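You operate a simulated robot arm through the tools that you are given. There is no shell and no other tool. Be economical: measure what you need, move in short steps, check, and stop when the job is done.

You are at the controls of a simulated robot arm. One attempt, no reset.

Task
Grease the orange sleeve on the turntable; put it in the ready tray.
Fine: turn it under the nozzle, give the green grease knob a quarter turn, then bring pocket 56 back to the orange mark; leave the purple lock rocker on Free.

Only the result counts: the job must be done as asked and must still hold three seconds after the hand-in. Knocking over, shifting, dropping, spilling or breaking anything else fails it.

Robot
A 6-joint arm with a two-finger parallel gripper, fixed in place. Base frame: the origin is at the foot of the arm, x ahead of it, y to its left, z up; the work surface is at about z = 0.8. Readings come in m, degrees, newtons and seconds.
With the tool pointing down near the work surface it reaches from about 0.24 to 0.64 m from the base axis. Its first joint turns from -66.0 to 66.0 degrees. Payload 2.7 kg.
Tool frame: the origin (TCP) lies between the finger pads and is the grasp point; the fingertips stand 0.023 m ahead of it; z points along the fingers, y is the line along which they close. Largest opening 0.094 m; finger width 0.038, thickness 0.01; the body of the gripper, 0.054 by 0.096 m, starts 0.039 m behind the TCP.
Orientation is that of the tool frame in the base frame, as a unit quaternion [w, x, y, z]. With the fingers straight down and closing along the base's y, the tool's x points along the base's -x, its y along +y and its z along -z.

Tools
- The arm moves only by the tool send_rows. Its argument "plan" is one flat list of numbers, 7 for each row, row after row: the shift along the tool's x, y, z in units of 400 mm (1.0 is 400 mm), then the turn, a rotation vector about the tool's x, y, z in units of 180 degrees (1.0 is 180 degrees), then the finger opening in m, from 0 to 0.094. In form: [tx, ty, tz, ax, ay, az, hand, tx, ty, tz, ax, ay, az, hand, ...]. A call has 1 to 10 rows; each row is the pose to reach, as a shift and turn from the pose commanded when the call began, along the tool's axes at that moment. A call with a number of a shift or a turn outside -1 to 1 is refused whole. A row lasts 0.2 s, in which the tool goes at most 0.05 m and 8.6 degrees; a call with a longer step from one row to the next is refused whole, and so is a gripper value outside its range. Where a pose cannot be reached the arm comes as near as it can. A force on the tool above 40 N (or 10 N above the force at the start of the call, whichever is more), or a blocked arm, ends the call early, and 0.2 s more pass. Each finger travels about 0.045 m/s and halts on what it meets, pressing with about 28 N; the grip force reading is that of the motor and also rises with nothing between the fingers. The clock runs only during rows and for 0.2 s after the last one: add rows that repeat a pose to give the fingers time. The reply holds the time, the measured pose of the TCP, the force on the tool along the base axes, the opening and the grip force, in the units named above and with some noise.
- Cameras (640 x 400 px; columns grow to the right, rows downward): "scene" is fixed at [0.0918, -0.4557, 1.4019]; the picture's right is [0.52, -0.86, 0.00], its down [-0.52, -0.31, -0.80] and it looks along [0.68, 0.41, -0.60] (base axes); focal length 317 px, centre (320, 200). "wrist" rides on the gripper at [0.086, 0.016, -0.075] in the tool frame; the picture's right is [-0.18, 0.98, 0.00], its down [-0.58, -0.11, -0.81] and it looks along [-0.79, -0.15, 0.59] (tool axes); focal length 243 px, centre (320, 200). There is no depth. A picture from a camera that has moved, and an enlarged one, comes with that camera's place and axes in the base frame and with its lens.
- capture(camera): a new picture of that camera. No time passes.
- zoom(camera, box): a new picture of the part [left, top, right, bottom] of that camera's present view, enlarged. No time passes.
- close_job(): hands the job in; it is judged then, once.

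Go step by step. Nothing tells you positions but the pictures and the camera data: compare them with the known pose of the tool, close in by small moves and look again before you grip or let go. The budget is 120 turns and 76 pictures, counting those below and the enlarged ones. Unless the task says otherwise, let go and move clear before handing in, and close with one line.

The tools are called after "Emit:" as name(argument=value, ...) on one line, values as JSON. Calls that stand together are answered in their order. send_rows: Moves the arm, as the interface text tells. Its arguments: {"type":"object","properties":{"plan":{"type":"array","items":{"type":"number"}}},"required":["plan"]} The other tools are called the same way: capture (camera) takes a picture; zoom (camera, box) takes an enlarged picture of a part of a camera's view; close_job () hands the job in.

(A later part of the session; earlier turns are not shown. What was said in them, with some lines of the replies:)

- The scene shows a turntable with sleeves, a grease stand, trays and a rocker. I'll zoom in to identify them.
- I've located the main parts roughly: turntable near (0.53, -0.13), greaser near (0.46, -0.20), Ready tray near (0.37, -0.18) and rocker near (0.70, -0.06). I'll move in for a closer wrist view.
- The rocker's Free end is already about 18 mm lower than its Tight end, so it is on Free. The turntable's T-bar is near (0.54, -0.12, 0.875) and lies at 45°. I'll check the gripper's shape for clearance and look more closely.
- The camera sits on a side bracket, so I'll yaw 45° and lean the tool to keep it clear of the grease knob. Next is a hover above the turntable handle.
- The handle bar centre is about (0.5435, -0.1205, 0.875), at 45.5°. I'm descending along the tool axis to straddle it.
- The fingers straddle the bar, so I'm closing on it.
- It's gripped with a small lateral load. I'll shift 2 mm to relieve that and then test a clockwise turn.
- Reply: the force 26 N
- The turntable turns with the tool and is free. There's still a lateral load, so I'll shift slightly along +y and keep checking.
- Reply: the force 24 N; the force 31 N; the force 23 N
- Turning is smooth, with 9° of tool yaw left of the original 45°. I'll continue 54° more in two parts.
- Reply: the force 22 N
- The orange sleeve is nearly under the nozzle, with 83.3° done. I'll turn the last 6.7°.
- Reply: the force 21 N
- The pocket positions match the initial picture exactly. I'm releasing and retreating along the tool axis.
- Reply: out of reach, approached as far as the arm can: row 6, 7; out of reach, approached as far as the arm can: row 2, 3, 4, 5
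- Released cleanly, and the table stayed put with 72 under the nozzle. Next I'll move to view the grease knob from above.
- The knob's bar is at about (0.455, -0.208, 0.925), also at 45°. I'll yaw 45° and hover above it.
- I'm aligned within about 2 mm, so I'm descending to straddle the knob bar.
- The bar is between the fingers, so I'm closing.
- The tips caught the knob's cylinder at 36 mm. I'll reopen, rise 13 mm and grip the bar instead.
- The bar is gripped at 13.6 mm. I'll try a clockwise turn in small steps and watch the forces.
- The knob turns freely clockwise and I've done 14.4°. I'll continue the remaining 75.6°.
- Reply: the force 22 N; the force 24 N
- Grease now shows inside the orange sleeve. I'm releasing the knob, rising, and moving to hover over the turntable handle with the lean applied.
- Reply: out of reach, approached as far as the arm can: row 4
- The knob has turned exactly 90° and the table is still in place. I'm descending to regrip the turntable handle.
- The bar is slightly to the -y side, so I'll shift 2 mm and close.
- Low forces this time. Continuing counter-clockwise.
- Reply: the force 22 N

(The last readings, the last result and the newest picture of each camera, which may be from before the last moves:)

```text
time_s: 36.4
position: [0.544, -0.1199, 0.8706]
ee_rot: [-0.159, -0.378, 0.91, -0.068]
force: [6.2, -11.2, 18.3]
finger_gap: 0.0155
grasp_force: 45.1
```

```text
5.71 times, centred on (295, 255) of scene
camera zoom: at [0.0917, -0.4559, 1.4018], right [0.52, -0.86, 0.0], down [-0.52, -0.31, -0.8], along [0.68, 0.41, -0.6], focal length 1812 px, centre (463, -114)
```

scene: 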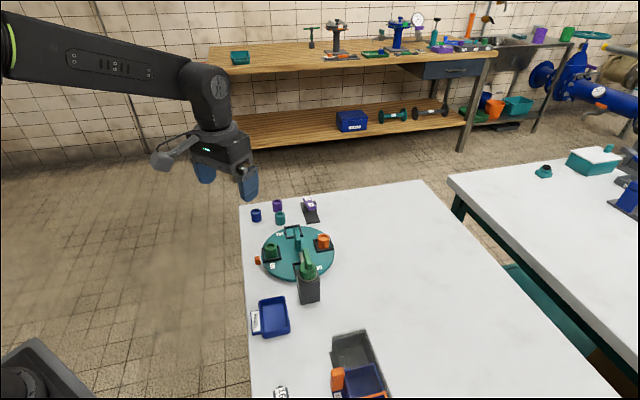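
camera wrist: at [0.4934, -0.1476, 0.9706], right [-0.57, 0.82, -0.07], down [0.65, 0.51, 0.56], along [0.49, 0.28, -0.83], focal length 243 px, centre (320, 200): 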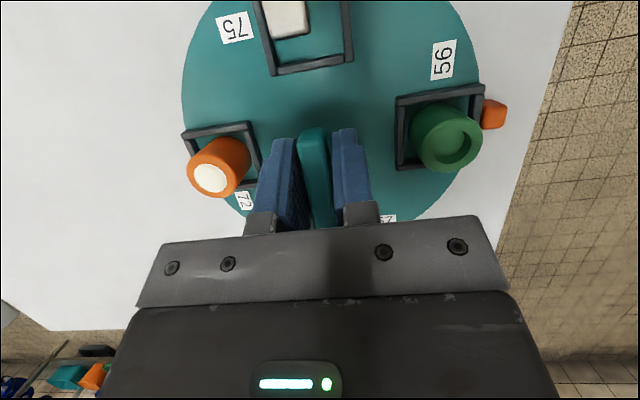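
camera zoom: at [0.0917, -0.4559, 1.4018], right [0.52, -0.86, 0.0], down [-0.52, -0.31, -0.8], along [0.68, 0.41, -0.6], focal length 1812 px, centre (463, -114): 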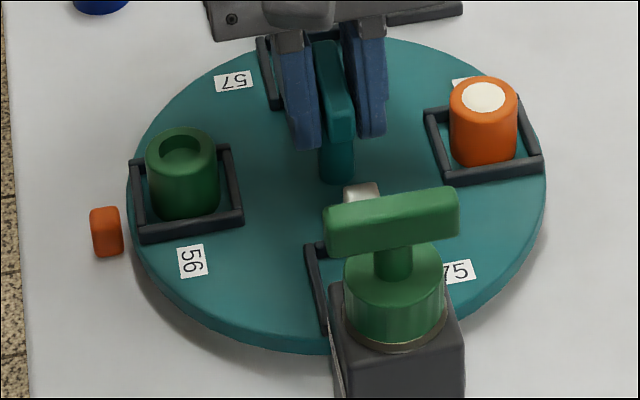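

Pocket 56 is back at the mark and the image matches the start. I'll release, retreat, and then hover above the greased sleeve at about (0.588, -0.167).

Emit:
send_rows(plan=[0, 0, 0, 0, 0, 0, 0.04, 0, 0, 0, 0, 0, 0, 0.04, 0, 0, 0, 0, 0, 0, 0.04, 0, 0, -0.1, 0, 0, 0, 0.04, 0, 0, -0.2, 0, 0, 0, 0.04, 0, 0, -0.3, 0, 0, 0, 0.04])

Emit:
send_rows(plan=[0.02, -0.04, 0.023, 0, -0.0278, 0, 0.05, 0.04, -0.08, 0.046, 0, -0.0555, 0, 0.05, 0.06, -0.12, 0.07, 0, -0.0833, 0, 0.05, 0.079, -0.159, 0.093, 0, -0.111, 0, 0.05, 0.079, -0.159, 0.093, 0, -0.111, 0, 0.05])

Emit:
capture(camera="wrist")

Emit:
zoom(camera="scene", box=[240, 200, 350, 300])

```text
time_s: 37.8
position: [0.572, -0.0917, 0.985]
ee_rot: [-0.16, -0.378, 0.909, -0.067]
force: [1.0, -1.3, -0.1]
finger_gap: 0.0398
grasp_force: 0.1
```

```text
time_s: 39.0
position: [0.5869, -0.1637, 0.9607]
ee_rot: [0.001, -0.383, 0.924, -0.001]
force: [0.7, 0.4, -0.1]
finger_gap: 0.0499
grasp_force: 0.1
```

```text
35 pictures are left
camera wrist: at [0.5148, -0.2141, 1.0348], right [-0.57, 0.82, 0.0], down [0.49, 0.33, 0.81], along [0.67, 0.46, -0.59], focal length 243 px, centre (320, 200)
```

wrist: 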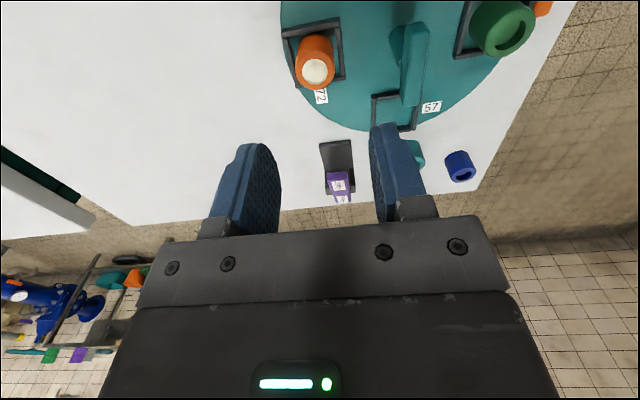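

```text
4.00 times, centred on (295, 250) of scene
camera zoom: at [0.0918, -0.4557, 1.4019], right [0.52, -0.86, 0.0], down [-0.52, -0.31, -0.8], along [0.68, 0.41, -0.6], focal length 1268 px, centre (420, 0)
```

zoom: 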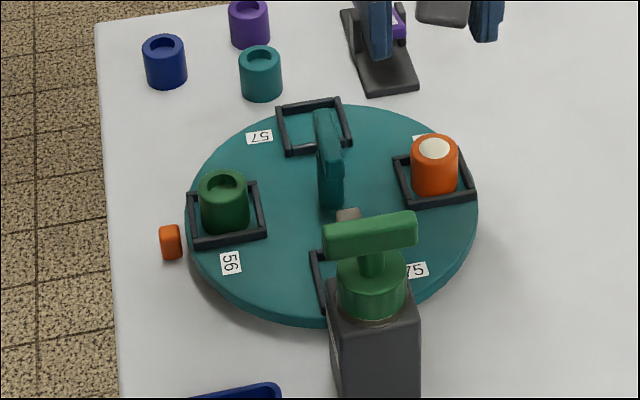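

The sleeve top is near (0.588, -0.1665, 0.855). I'm descending partway with a small correction and will look again.

Emit:
send_rows(plan=[0.002, -0.007, 0.07, 0, 0, 0, 0.05, 0.002, -0.007, 0.14, 0, 0, 0, 0.05, 0.002, -0.007, 0.2, 0, 0, 0, 0.05, 0.002, -0.007, 0.2, 0, 0, 0, 0.05])

Emit:
capture(camera="wrist")

Emit:
zoom(camera="scene", box=[280, 210, 350, 270])

```text
time_s: 40.0
position: [0.589, -0.1675, 0.8794]
ee_rot: [0.001, -0.384, 0.923, -0.001]
force: [-0.3, -1.0, -0.8]
finger_gap: 0.05
grasp_force: 0.1
```

```text
33 pictures are left
camera wrist: at [0.5166, -0.217, 0.9537], right [-0.57, 0.82, 0.0], down [0.49, 0.33, 0.81], along [0.67, 0.46, -0.59], focal length 243 px, centre (320, 200)
```

wrist: 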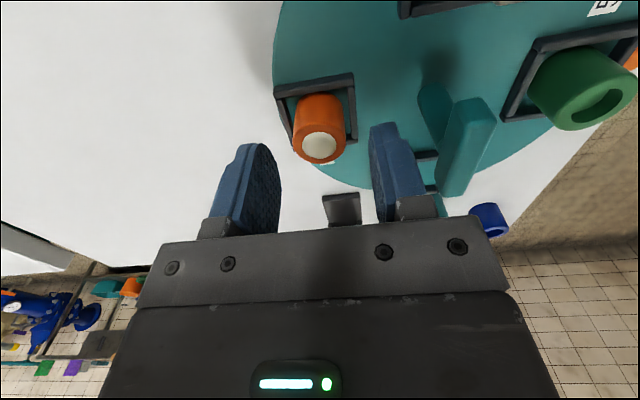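

```text
6.67 times, centred on (315, 240) of scene
camera zoom: at [0.0918, -0.4557, 1.4019], right [0.52, -0.86, 0.0], down [-0.52, -0.31, -0.8], along [0.68, 0.41, -0.6], focal length 2114 px, centre (353, -67)
```

zoom: 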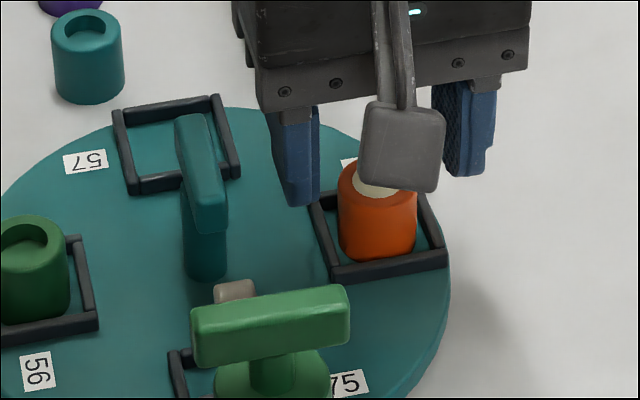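

Aligned within 1 mm. I'll descend 21 mm so the tips stay above the pocket frame, then close.

Emit:
send_rows(plan=[0, 0, 0.03, 0, 0, 0, 0.05, 0, 0, 0.054, 0, 0, 0, 0.05, 0, 0, 0.054, 0, 0, 0, 0.04, 0, 0, 0.054, 0, 0, 0, 0.02, 0, 0, 0.054, 0, 0, 0, 0.015, 0, 0, 0.054, 0, 0, 0, 0.015])

Emit:
capture(camera="wrist")

Emit:
zoom(camera="scene", box=[240, 220, 350, 290])

```text
time_s: 41.4
position: [0.588, -0.1697, 0.8577]
ee_rot: [0.001, -0.382, 0.924, -0.001]
force: [0.4, -0.4, -0.9]
finger_gap: 0.0285
grasp_force: 28.1
```

```text
31 pictures are left
camera wrist: at [0.5159, -0.2185, 0.9314], right [-0.57, 0.82, 0.0], down [0.49, 0.33, 0.81], along [0.67, 0.46, -0.59], focal length 243 px, centre (320, 200)
```

wrist: 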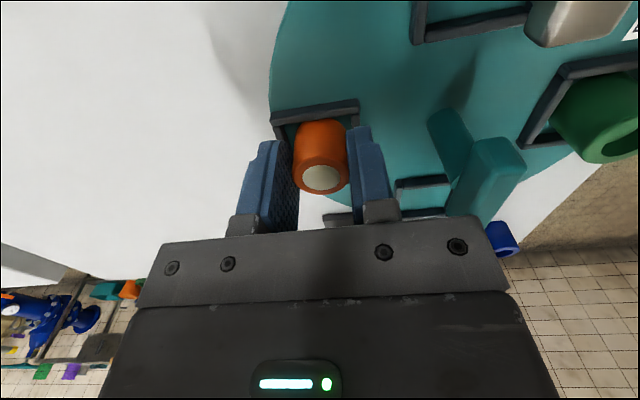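

```text
5.71 times, centred on (295, 255) of scene
camera zoom: at [0.0918, -0.4557, 1.4019], right [0.52, -0.86, 0.0], down [-0.52, -0.31, -0.8], along [0.68, 0.41, -0.6], focal length 1812 px, centre (463, -114)
```

zoom: 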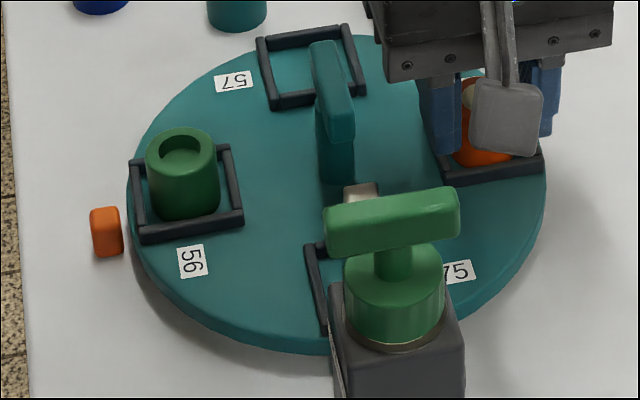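

The sleeve is held at 28.5 mm and the table hasn't moved. I'm lifting straight up.

Emit:
send_rows(plan=[0, 0, -0.025, 0, 0, 0, 0.015, 0, 0, -0.07, 0, 0, 0, 0.015, 0, 0, -0.14, 0, 0, 0, 0.015, 0, 0, -0.21, 0, 0, 0, 0.015, 0, 0, -0.28, 0, 0, 0, 0.015, 0, 0, -0.28, 0, 0, 0, 0.015])

Emit:
zoom(camera="scene", box=[240, 200, 350, 300])

Emit:
zoom(camera="scene", box=[240, 280, 320, 350])

```text
time_s: 42.8
position: [0.5891, -0.1684, 0.9728]
ee_rot: [0.0, -0.382, 0.924, -0.002]
force: [0.2, -0.6, -0.7]
finger_gap: 0.0288
grasp_force: 28.2
```

```text
4.00 times, centred on (295, 250) of scene
camera zoom: at [0.0918, -0.4557, 1.4019], right [0.52, -0.86, 0.0], down [-0.52, -0.31, -0.8], along [0.68, 0.41, -0.6], focal length 1268 px, centre (420, 0)
```

zoom: 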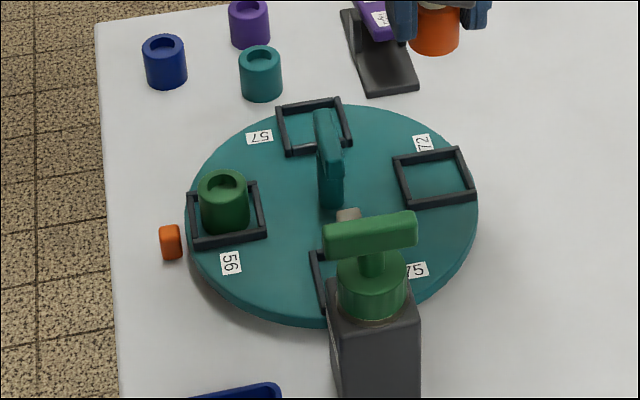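

```text
5.71 times, centred on (280, 315) of scene
camera zoom: at [0.0918, -0.4557, 1.4019], right [0.52, -0.86, 0.0], down [-0.52, -0.31, -0.8], along [0.68, 0.41, -0.6], focal length 1812 px, centre (549, -457)
```

zoom: 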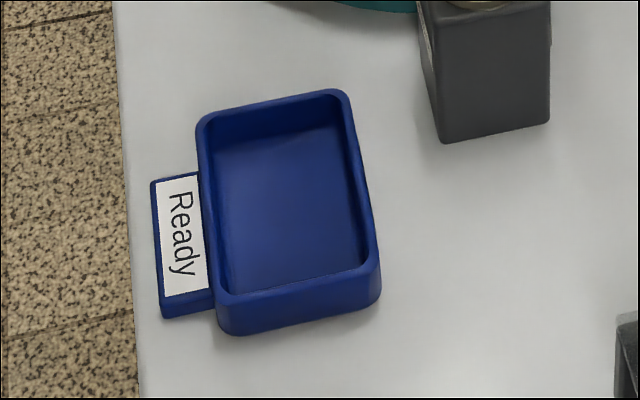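

The sleeve is out cleanly. The tray's floor centre is near (0.374, -0.174), with its long axis at 45°. I'll carry the sleeve over high, yawing so the fingers open along the long axis.

Emit:
send_rows(plan=[0.01, 0.015, -0.04, 0, 0, 0.04, 0.015, 0.035, 0.05, -0.08, 0, 0, 0.08, 0.015, 0.065, 0.1, -0.12, 0, 0, 0.12, 0.015, 0.095, 0.145, -0.15, 0, 0, 0.16, 0.015, 0.1246, 0.19, -0.168, 0, 0, 0.2, 0.015])

Emit:
send_rows(plan=[0.0457, -0.0014, 0, 0, 0, 0.0429, 0.015, 0.0914, -0.0028, 0, 0, 0, 0.0857, 0.015, 0.1371, -0.0043, 0, 0, 0, 0.1286, 0.015, 0.1829, -0.0057, 0, 0, 0, 0.1714, 0.015, 0.2286, -0.007, 0, 0, 0, 0.2143, 0.015, 0.2743, -0.0086, 0, 0, 0, 0.2571, 0.015, 0.32, -0.01, 0, 0, 0, 0.3, 0.015, 0.32, -0.01, 0, 0, 0, 0.3, 0.015])

Emit:
capture(camera="wrist")

Emit:
zoom(camera="scene", box=[200, 200, 360, 360])

```text
time_s: 44.0
position: [0.5016, -0.1481, 1.0382]
ee_rot: [0.001, -0.078, 0.997, 0.0]
force: [0.1, 1.2, -0.5]
finger_gap: 0.0286
grasp_force: 27.6
```

```text
time_s: 45.8
position: [0.3751, -0.1719, 1.0358]
ee_rot: [0.001, 0.383, 0.924, 0.0]
force: [0.5, 0.8, -1.1]
finger_gap: 0.0287
grasp_force: 27.7
```

```text
27 pictures are left
camera wrist: at [0.3251, -0.1, 1.1101], right [0.83, 0.56, 0.0], down [0.33, -0.49, 0.81], along [0.46, -0.67, -0.59], focal length 243 px, centre (320, 200)
```

wrist: 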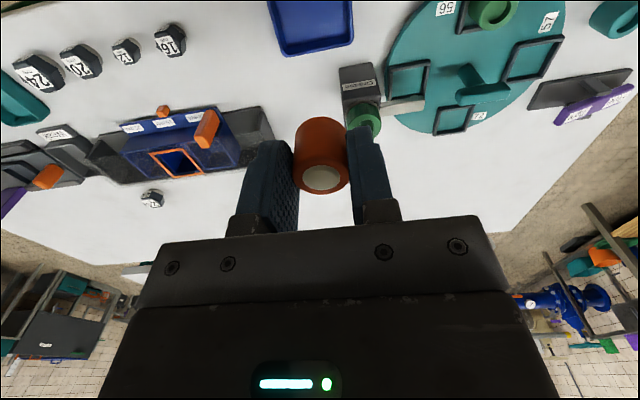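

```text
2.50 times, centred on (280, 280) of scene
camera zoom: at [0.0918, -0.4557, 1.4019], right [0.52, -0.86, 0.0], down [-0.52, -0.31, -0.8], along [0.68, 0.41, -0.6], focal length 793 px, centre (420, 0)
```

zoom: 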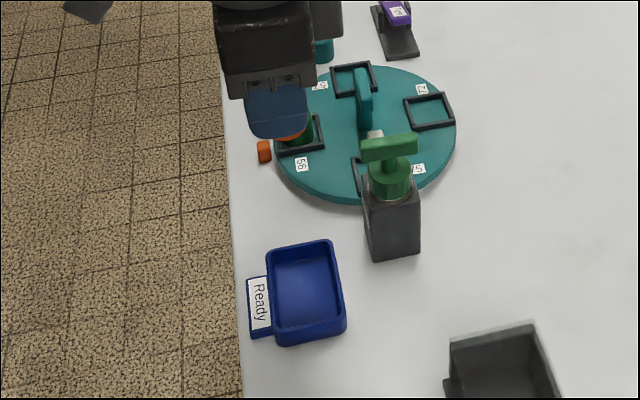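

The sleeve is over the tray area, clear of the greaser. I'm descending to check alignment.

Emit:
send_rows(plan=[0, 0, 0.09, 0, 0, 0, 0.015, 0, 0, 0.18, 0, 0, 0, 0.015, 0, 0, 0.265, 0, 0, 0, 0.015, 0, 0, 0.265, 0, 0, 0, 0.015])

Emit:
capture(camera="wrist")

Emit:
zoom(camera="scene", box=[230, 240, 330, 350])

```text
time_s: 46.8
position: [0.3756, -0.1716, 0.93]
ee_rot: [0.001, 0.383, 0.924, 0.0]
force: [0.3, -0.1, -1.2]
finger_gap: 0.0287
grasp_force: 27.7
```

```text
25 pictures are left
camera wrist: at [0.3258, -0.0991, 1.0024], right [0.82, 0.57, 0.0], down [0.33, -0.49, 0.81], along [0.46, -0.67, -0.59], focal length 243 px, centre (320, 200)
```

wrist: 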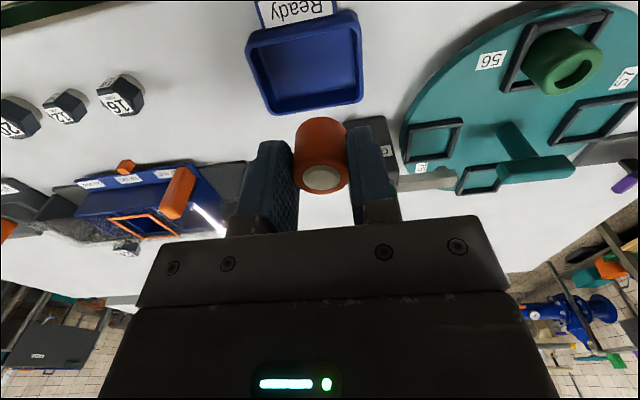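

```text
3.64 times, centred on (280, 295) of scene
camera zoom: at [0.0918, -0.4557, 1.4019], right [0.52, -0.86, 0.0], down [-0.52, -0.31, -0.8], along [0.68, 0.41, -0.6], focal length 1153 px, centre (466, -146)
```

zoom: 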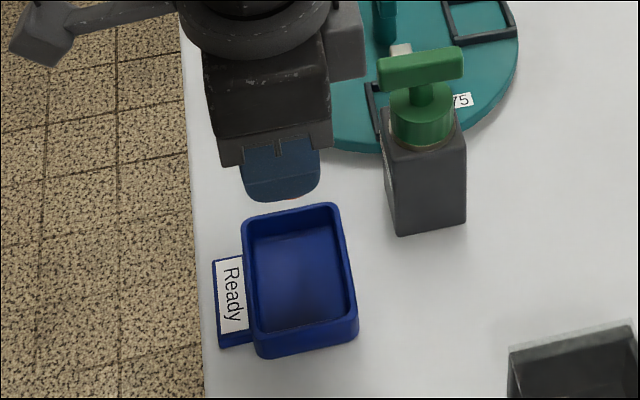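

From two views the tray centre is (0.3685, -0.1775). I'll shift about 8.5 mm along tool -y and descend partway.

Emit:
send_rows(plan=[0.002, -0.021, 0.05, 0, 0, 0, 0.015, 0.002, -0.021, 0.1, 0, 0, 0, 0.015, 0.002, -0.021, 0.15, 0, 0, 0, 0.015, 0.002, -0.021, 0.17, 0, 0, 0, 0.015, 0.002, -0.021, 0.17, 0, 0, 0, 0.015])

Emit:
capture(camera="wrist")

Emit:
zoom(camera="scene", box=[240, 270, 320, 350])

```text
time_s: 48.0
position: [0.3673, -0.1782, 0.8626]
ee_rot: [0.001, 0.383, 0.924, 0.0]
force: [0.6, -0.1, -0.6]
finger_gap: 0.0288
grasp_force: 27.9
```

```text
23 pictures are left
camera wrist: at [0.3179, -0.1051, 0.9373], right [0.82, 0.57, 0.0], down [0.33, -0.49, 0.81], along [0.46, -0.67, -0.59], focal length 243 px, centre (320, 200)
```

wrist: 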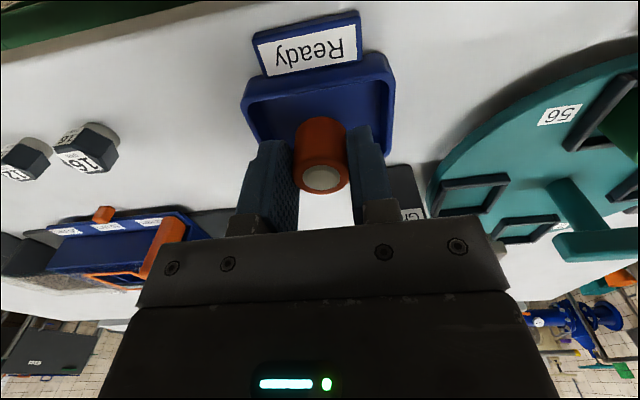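

```text
5.00 times, centred on (280, 310) of scene
camera zoom: at [0.0918, -0.4557, 1.4019], right [0.52, -0.86, 0.0], down [-0.52, -0.31, -0.8], along [0.68, 0.41, -0.6], focal length 1585 px, centre (520, -350)
```

zoom: 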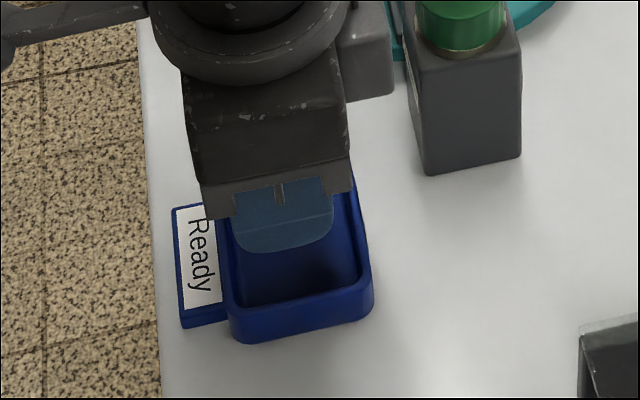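

The sleeve is centred over the tray, so I'm lowering in small steps to contact.

Emit:
send_rows(plan=[0, 0, 0.02, 0, 0, 0, 0.015, 0, 0, 0.04, 0, 0, 0, 0.015, 0, 0, 0.047, 0, 0, 0, 0.015, 0, 0, 0.047, 0, 0, 0, 0.015])

Emit:
zoom(camera="scene", box=[240, 270, 320, 350])

```text
time_s: 49.0
position: [0.3689, -0.1772, 0.8429]
ee_rot: [0.001, 0.382, 0.924, -0.001]
force: [-0.2, -0.1, 0.0]
finger_gap: 0.0287
grasp_force: 27.8
```

```text
5.00 times, centred on (280, 310) of scene
camera zoom: at [0.0918, -0.4557, 1.4019], right [0.52, -0.86, 0.0], down [-0.52, -0.31, -0.8], along [0.68, 0.41, -0.6], focal length 1585 px, centre (520, -350)
```

zoom: 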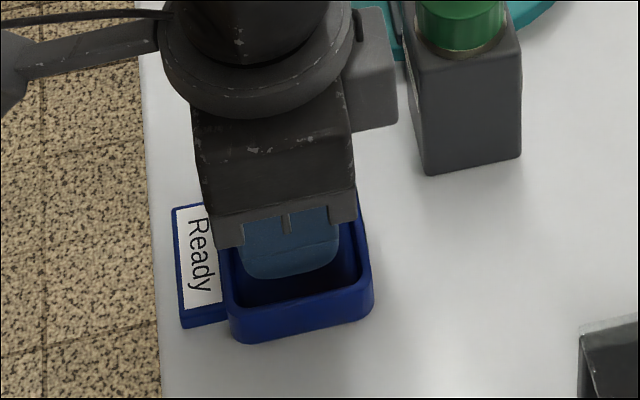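

No contact yet, and the fingers have clearance inside the tray. I'll lower a bit further.

Emit:
send_rows(plan=[0, 0, 0.004, 0, 0, 0, 0.015, 0, 0, 0.008, 0, 0, 0, 0.015, 0, 0, 0.008, 0, 0, 0, 0.015])

Emit:
send_rows(plan=[0, 0, 0.003, 0, 0, 0, 0.015, 0, 0, 0.006, 0, 0, 0, 0.015])

```text
time_s: 49.8
position: [0.3688, -0.1794, 0.8407]
ee_rot: [0.001, 0.383, 0.924, 0.001]
force: [-0.5, 0.4, -0.7]
finger_gap: 0.0285
grasp_force: 28.1
```

```text
time_s: 50.4
position: [0.3675, -0.1793, 0.8396]
ee_rot: [0.002, 0.381, 0.924, 0.0]
force: [-5.3, 8.3, 23.9]
finger_gap: 0.0286
grasp_force: 28.0
```

Contact at z ≈ 0.839. I'll ease off slightly and open just enough to release.

Emit:
send_rows(plan=[0, 0, -0.0025, 0, 0, 0, 0.015, 0, 0, -0.0025, 0, 0, 0, 0.015])

Emit:
send_rows(plan=[0, 0, 0, 0, 0, 0, 0.036, 0, 0, 0, 0, 0, 0, 0.036, 0, 0, 0, 0, 0, 0, 0.036])

Emit:
capture(camera="wrist")

```text
time_s: 51.0
position: [0.3692, -0.1801, 0.84]
ee_rot: [0.002, 0.384, 0.924, 0.001]
force: [-4.3, -0.1, 19.5]
finger_gap: 0.0283
grasp_force: 28.1
```

```text
time_s: 51.8
position: [0.3685, -0.1794, 0.8397]
ee_rot: [0.0, 0.383, 0.924, 0.0]
force: [0.0, -0.3, 0.4]
finger_gap: 0.0361
grasp_force: 0.1
```

```text
20 pictures are left
camera wrist: at [0.3186, -0.1057, 0.9133], right [0.82, 0.57, 0.0], down [0.33, -0.49, 0.81], along [0.46, -0.67, -0.59], focal length 243 px, centre (320, 200)
```

wrist: 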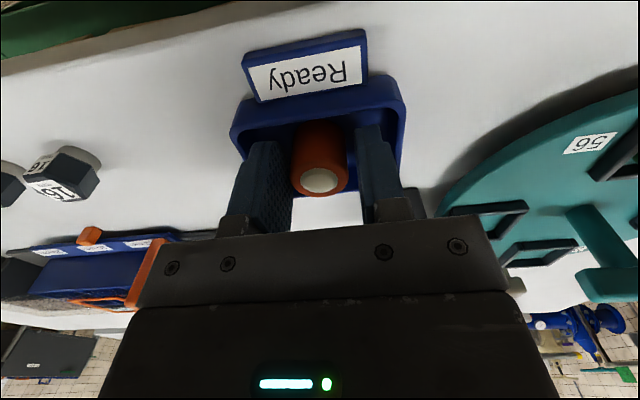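

The sleeve is free and standing. I'm raising straight up and checking everything.

Emit:
send_rows(plan=[0, 0, -0.03, 0, 0, 0, 0.036, 0, 0, -0.1, 0, 0, 0, 0.036, 0, 0, -0.2, 0, 0, 0, 0.036, 0, 0, -0.3, 0, 0, 0, 0.036, 0, 0, -0.4, 0, 0, 0, 0.036, 0.1, 0.0, -0.5, 0, 0, 0, 0.036, 0.2, 0, -0.52, 0, 0, 0, 0.036, 0.3, 0, -0.52, 0, 0, 0, 0.036])

Emit:
capture(camera="scene")

Emit:
zoom(camera="scene", box=[240, 190, 350, 260])

Emit:
zoom(camera="scene", box=[240, 220, 350, 290])

Emit:
zoom(camera="scene", box=[230, 280, 400, 400])

```text
refused: row 6 steps farther than a row can; nothing moved
```

```text
19 pictures are left
```

scene: 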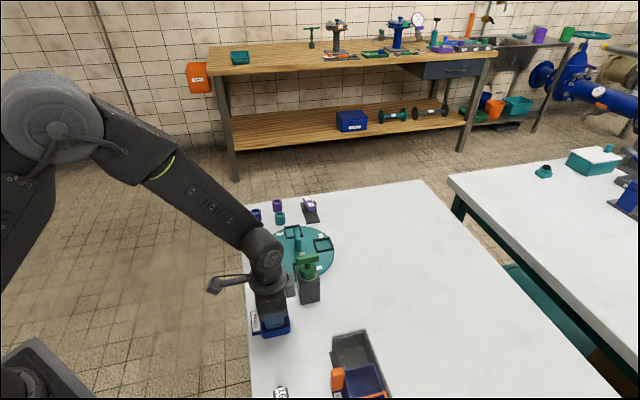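

```text
5.71 times, centred on (295, 225) of scene
camera zoom: at [0.0918, -0.4557, 1.4019], right [0.52, -0.86, 0.0], down [-0.52, -0.31, -0.8], along [0.68, 0.41, -0.6], focal length 1812 px, centre (463, 57)
```

zoom: 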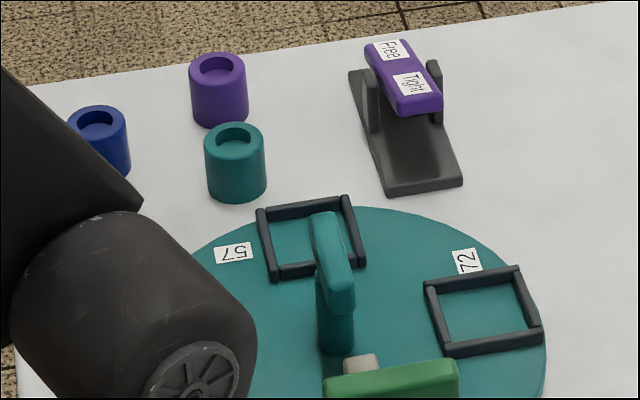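

```text
5.71 times, centred on (295, 255) of scene
camera zoom: at [0.0918, -0.4557, 1.4019], right [0.52, -0.86, 0.0], down [-0.52, -0.31, -0.8], along [0.68, 0.41, -0.6], focal length 1812 px, centre (463, -114)
```

zoom: 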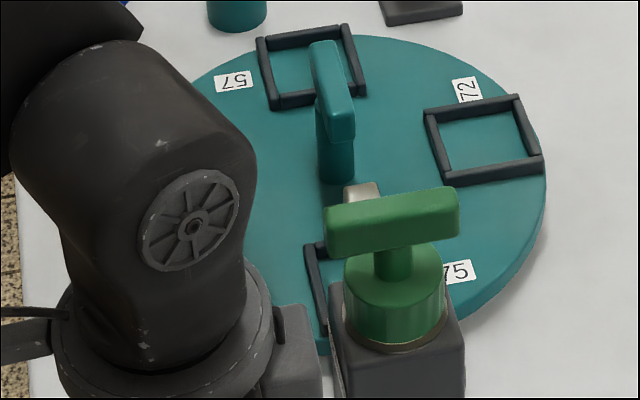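

```text
3.33 times, centred on (315, 340) of scene
camera zoom: at [0.0918, -0.4557, 1.4019], right [0.52, -0.86, 0.0], down [-0.52, -0.31, -0.8], along [0.68, 0.41, -0.6], focal length 1057 px, centre (337, -267)
```

zoom: 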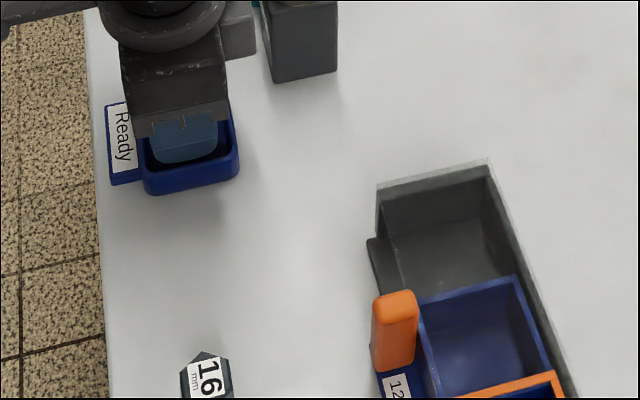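

That call was refused because one step was too long. I'll raise with shorter steps.

Emit:
send_rows(plan=[0, 0, -0.03, 0, 0, 0, 0.036, 0, 0, -0.1, 0, 0, 0, 0.036, 0, 0, -0.2, 0, 0, 0, 0.036, 0, 0, -0.3, 0, 0, 0, 0.036, 0, 0, -0.4, 0, 0, 0, 0.036, 0, 0, -0.5, 0, 0, 0, 0.036, 0, 0, -0.6, 0, 0, 0, 0.036, 0, 0, -0.6, 0, 0, 0, 0.036])

Emit:
capture(camera="scene")

Emit:
zoom(camera="scene", box=[240, 220, 350, 290])

Emit:
zoom(camera="scene", box=[230, 280, 400, 400])

```text
time_s: 53.6
position: [0.3664, -0.1775, 1.0773]
ee_rot: [0.001, 0.382, 0.924, -0.001]
force: [-0.3, -0.4, 1.2]
finger_gap: 0.0361
grasp_force: 0.0
```

```text
15 pictures are left
```

scene: 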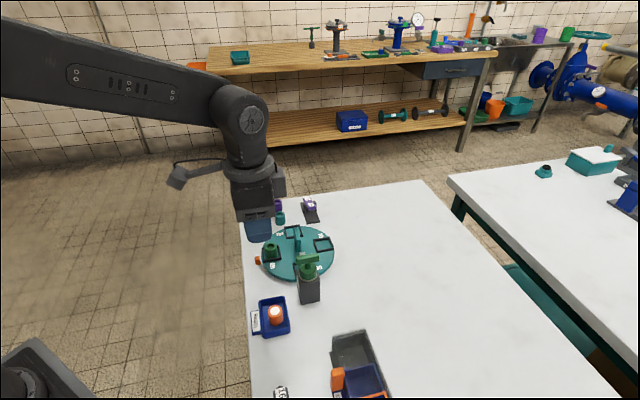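

```text
5.71 times, centred on (295, 255) of scene
camera zoom: at [0.0918, -0.4557, 1.4019], right [0.52, -0.86, 0.0], down [-0.52, -0.31, -0.8], along [0.68, 0.41, -0.6], focal length 1812 px, centre (463, -114)
```

zoom: 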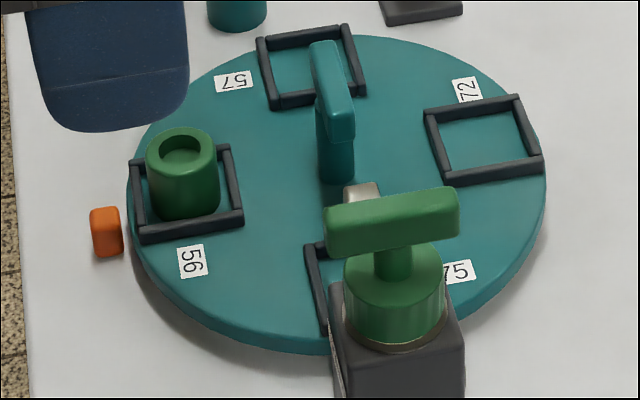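

```text
3.33 times, centred on (315, 340) of scene
camera zoom: at [0.0918, -0.4557, 1.4019], right [0.52, -0.86, 0.0], down [-0.52, -0.31, -0.8], along [0.68, 0.41, -0.6], focal length 1057 px, centre (337, -267)
```

zoom: 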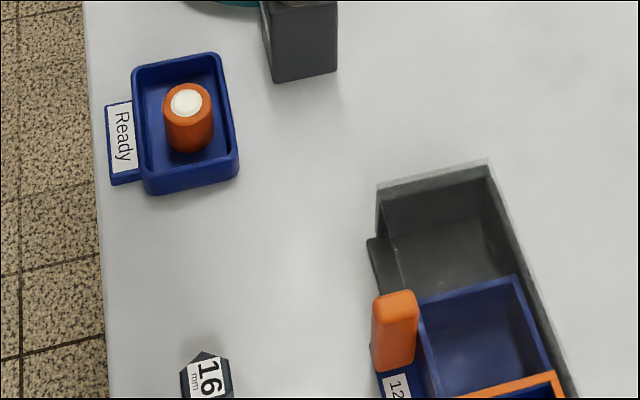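

The greased sleeve stands in the Ready tray, pocket 56 is at the mark, the rocker is on Free and nothing else has shifted. I'm handing the job in.

Emit:
close_job()

```text
The job is handed in.
```

The orange sleeve is greased and standing in the Ready tray, the green knob has had its quarter turn (clockwise), pocket 56 is back at the orange mark, and the rocker is still on Free.
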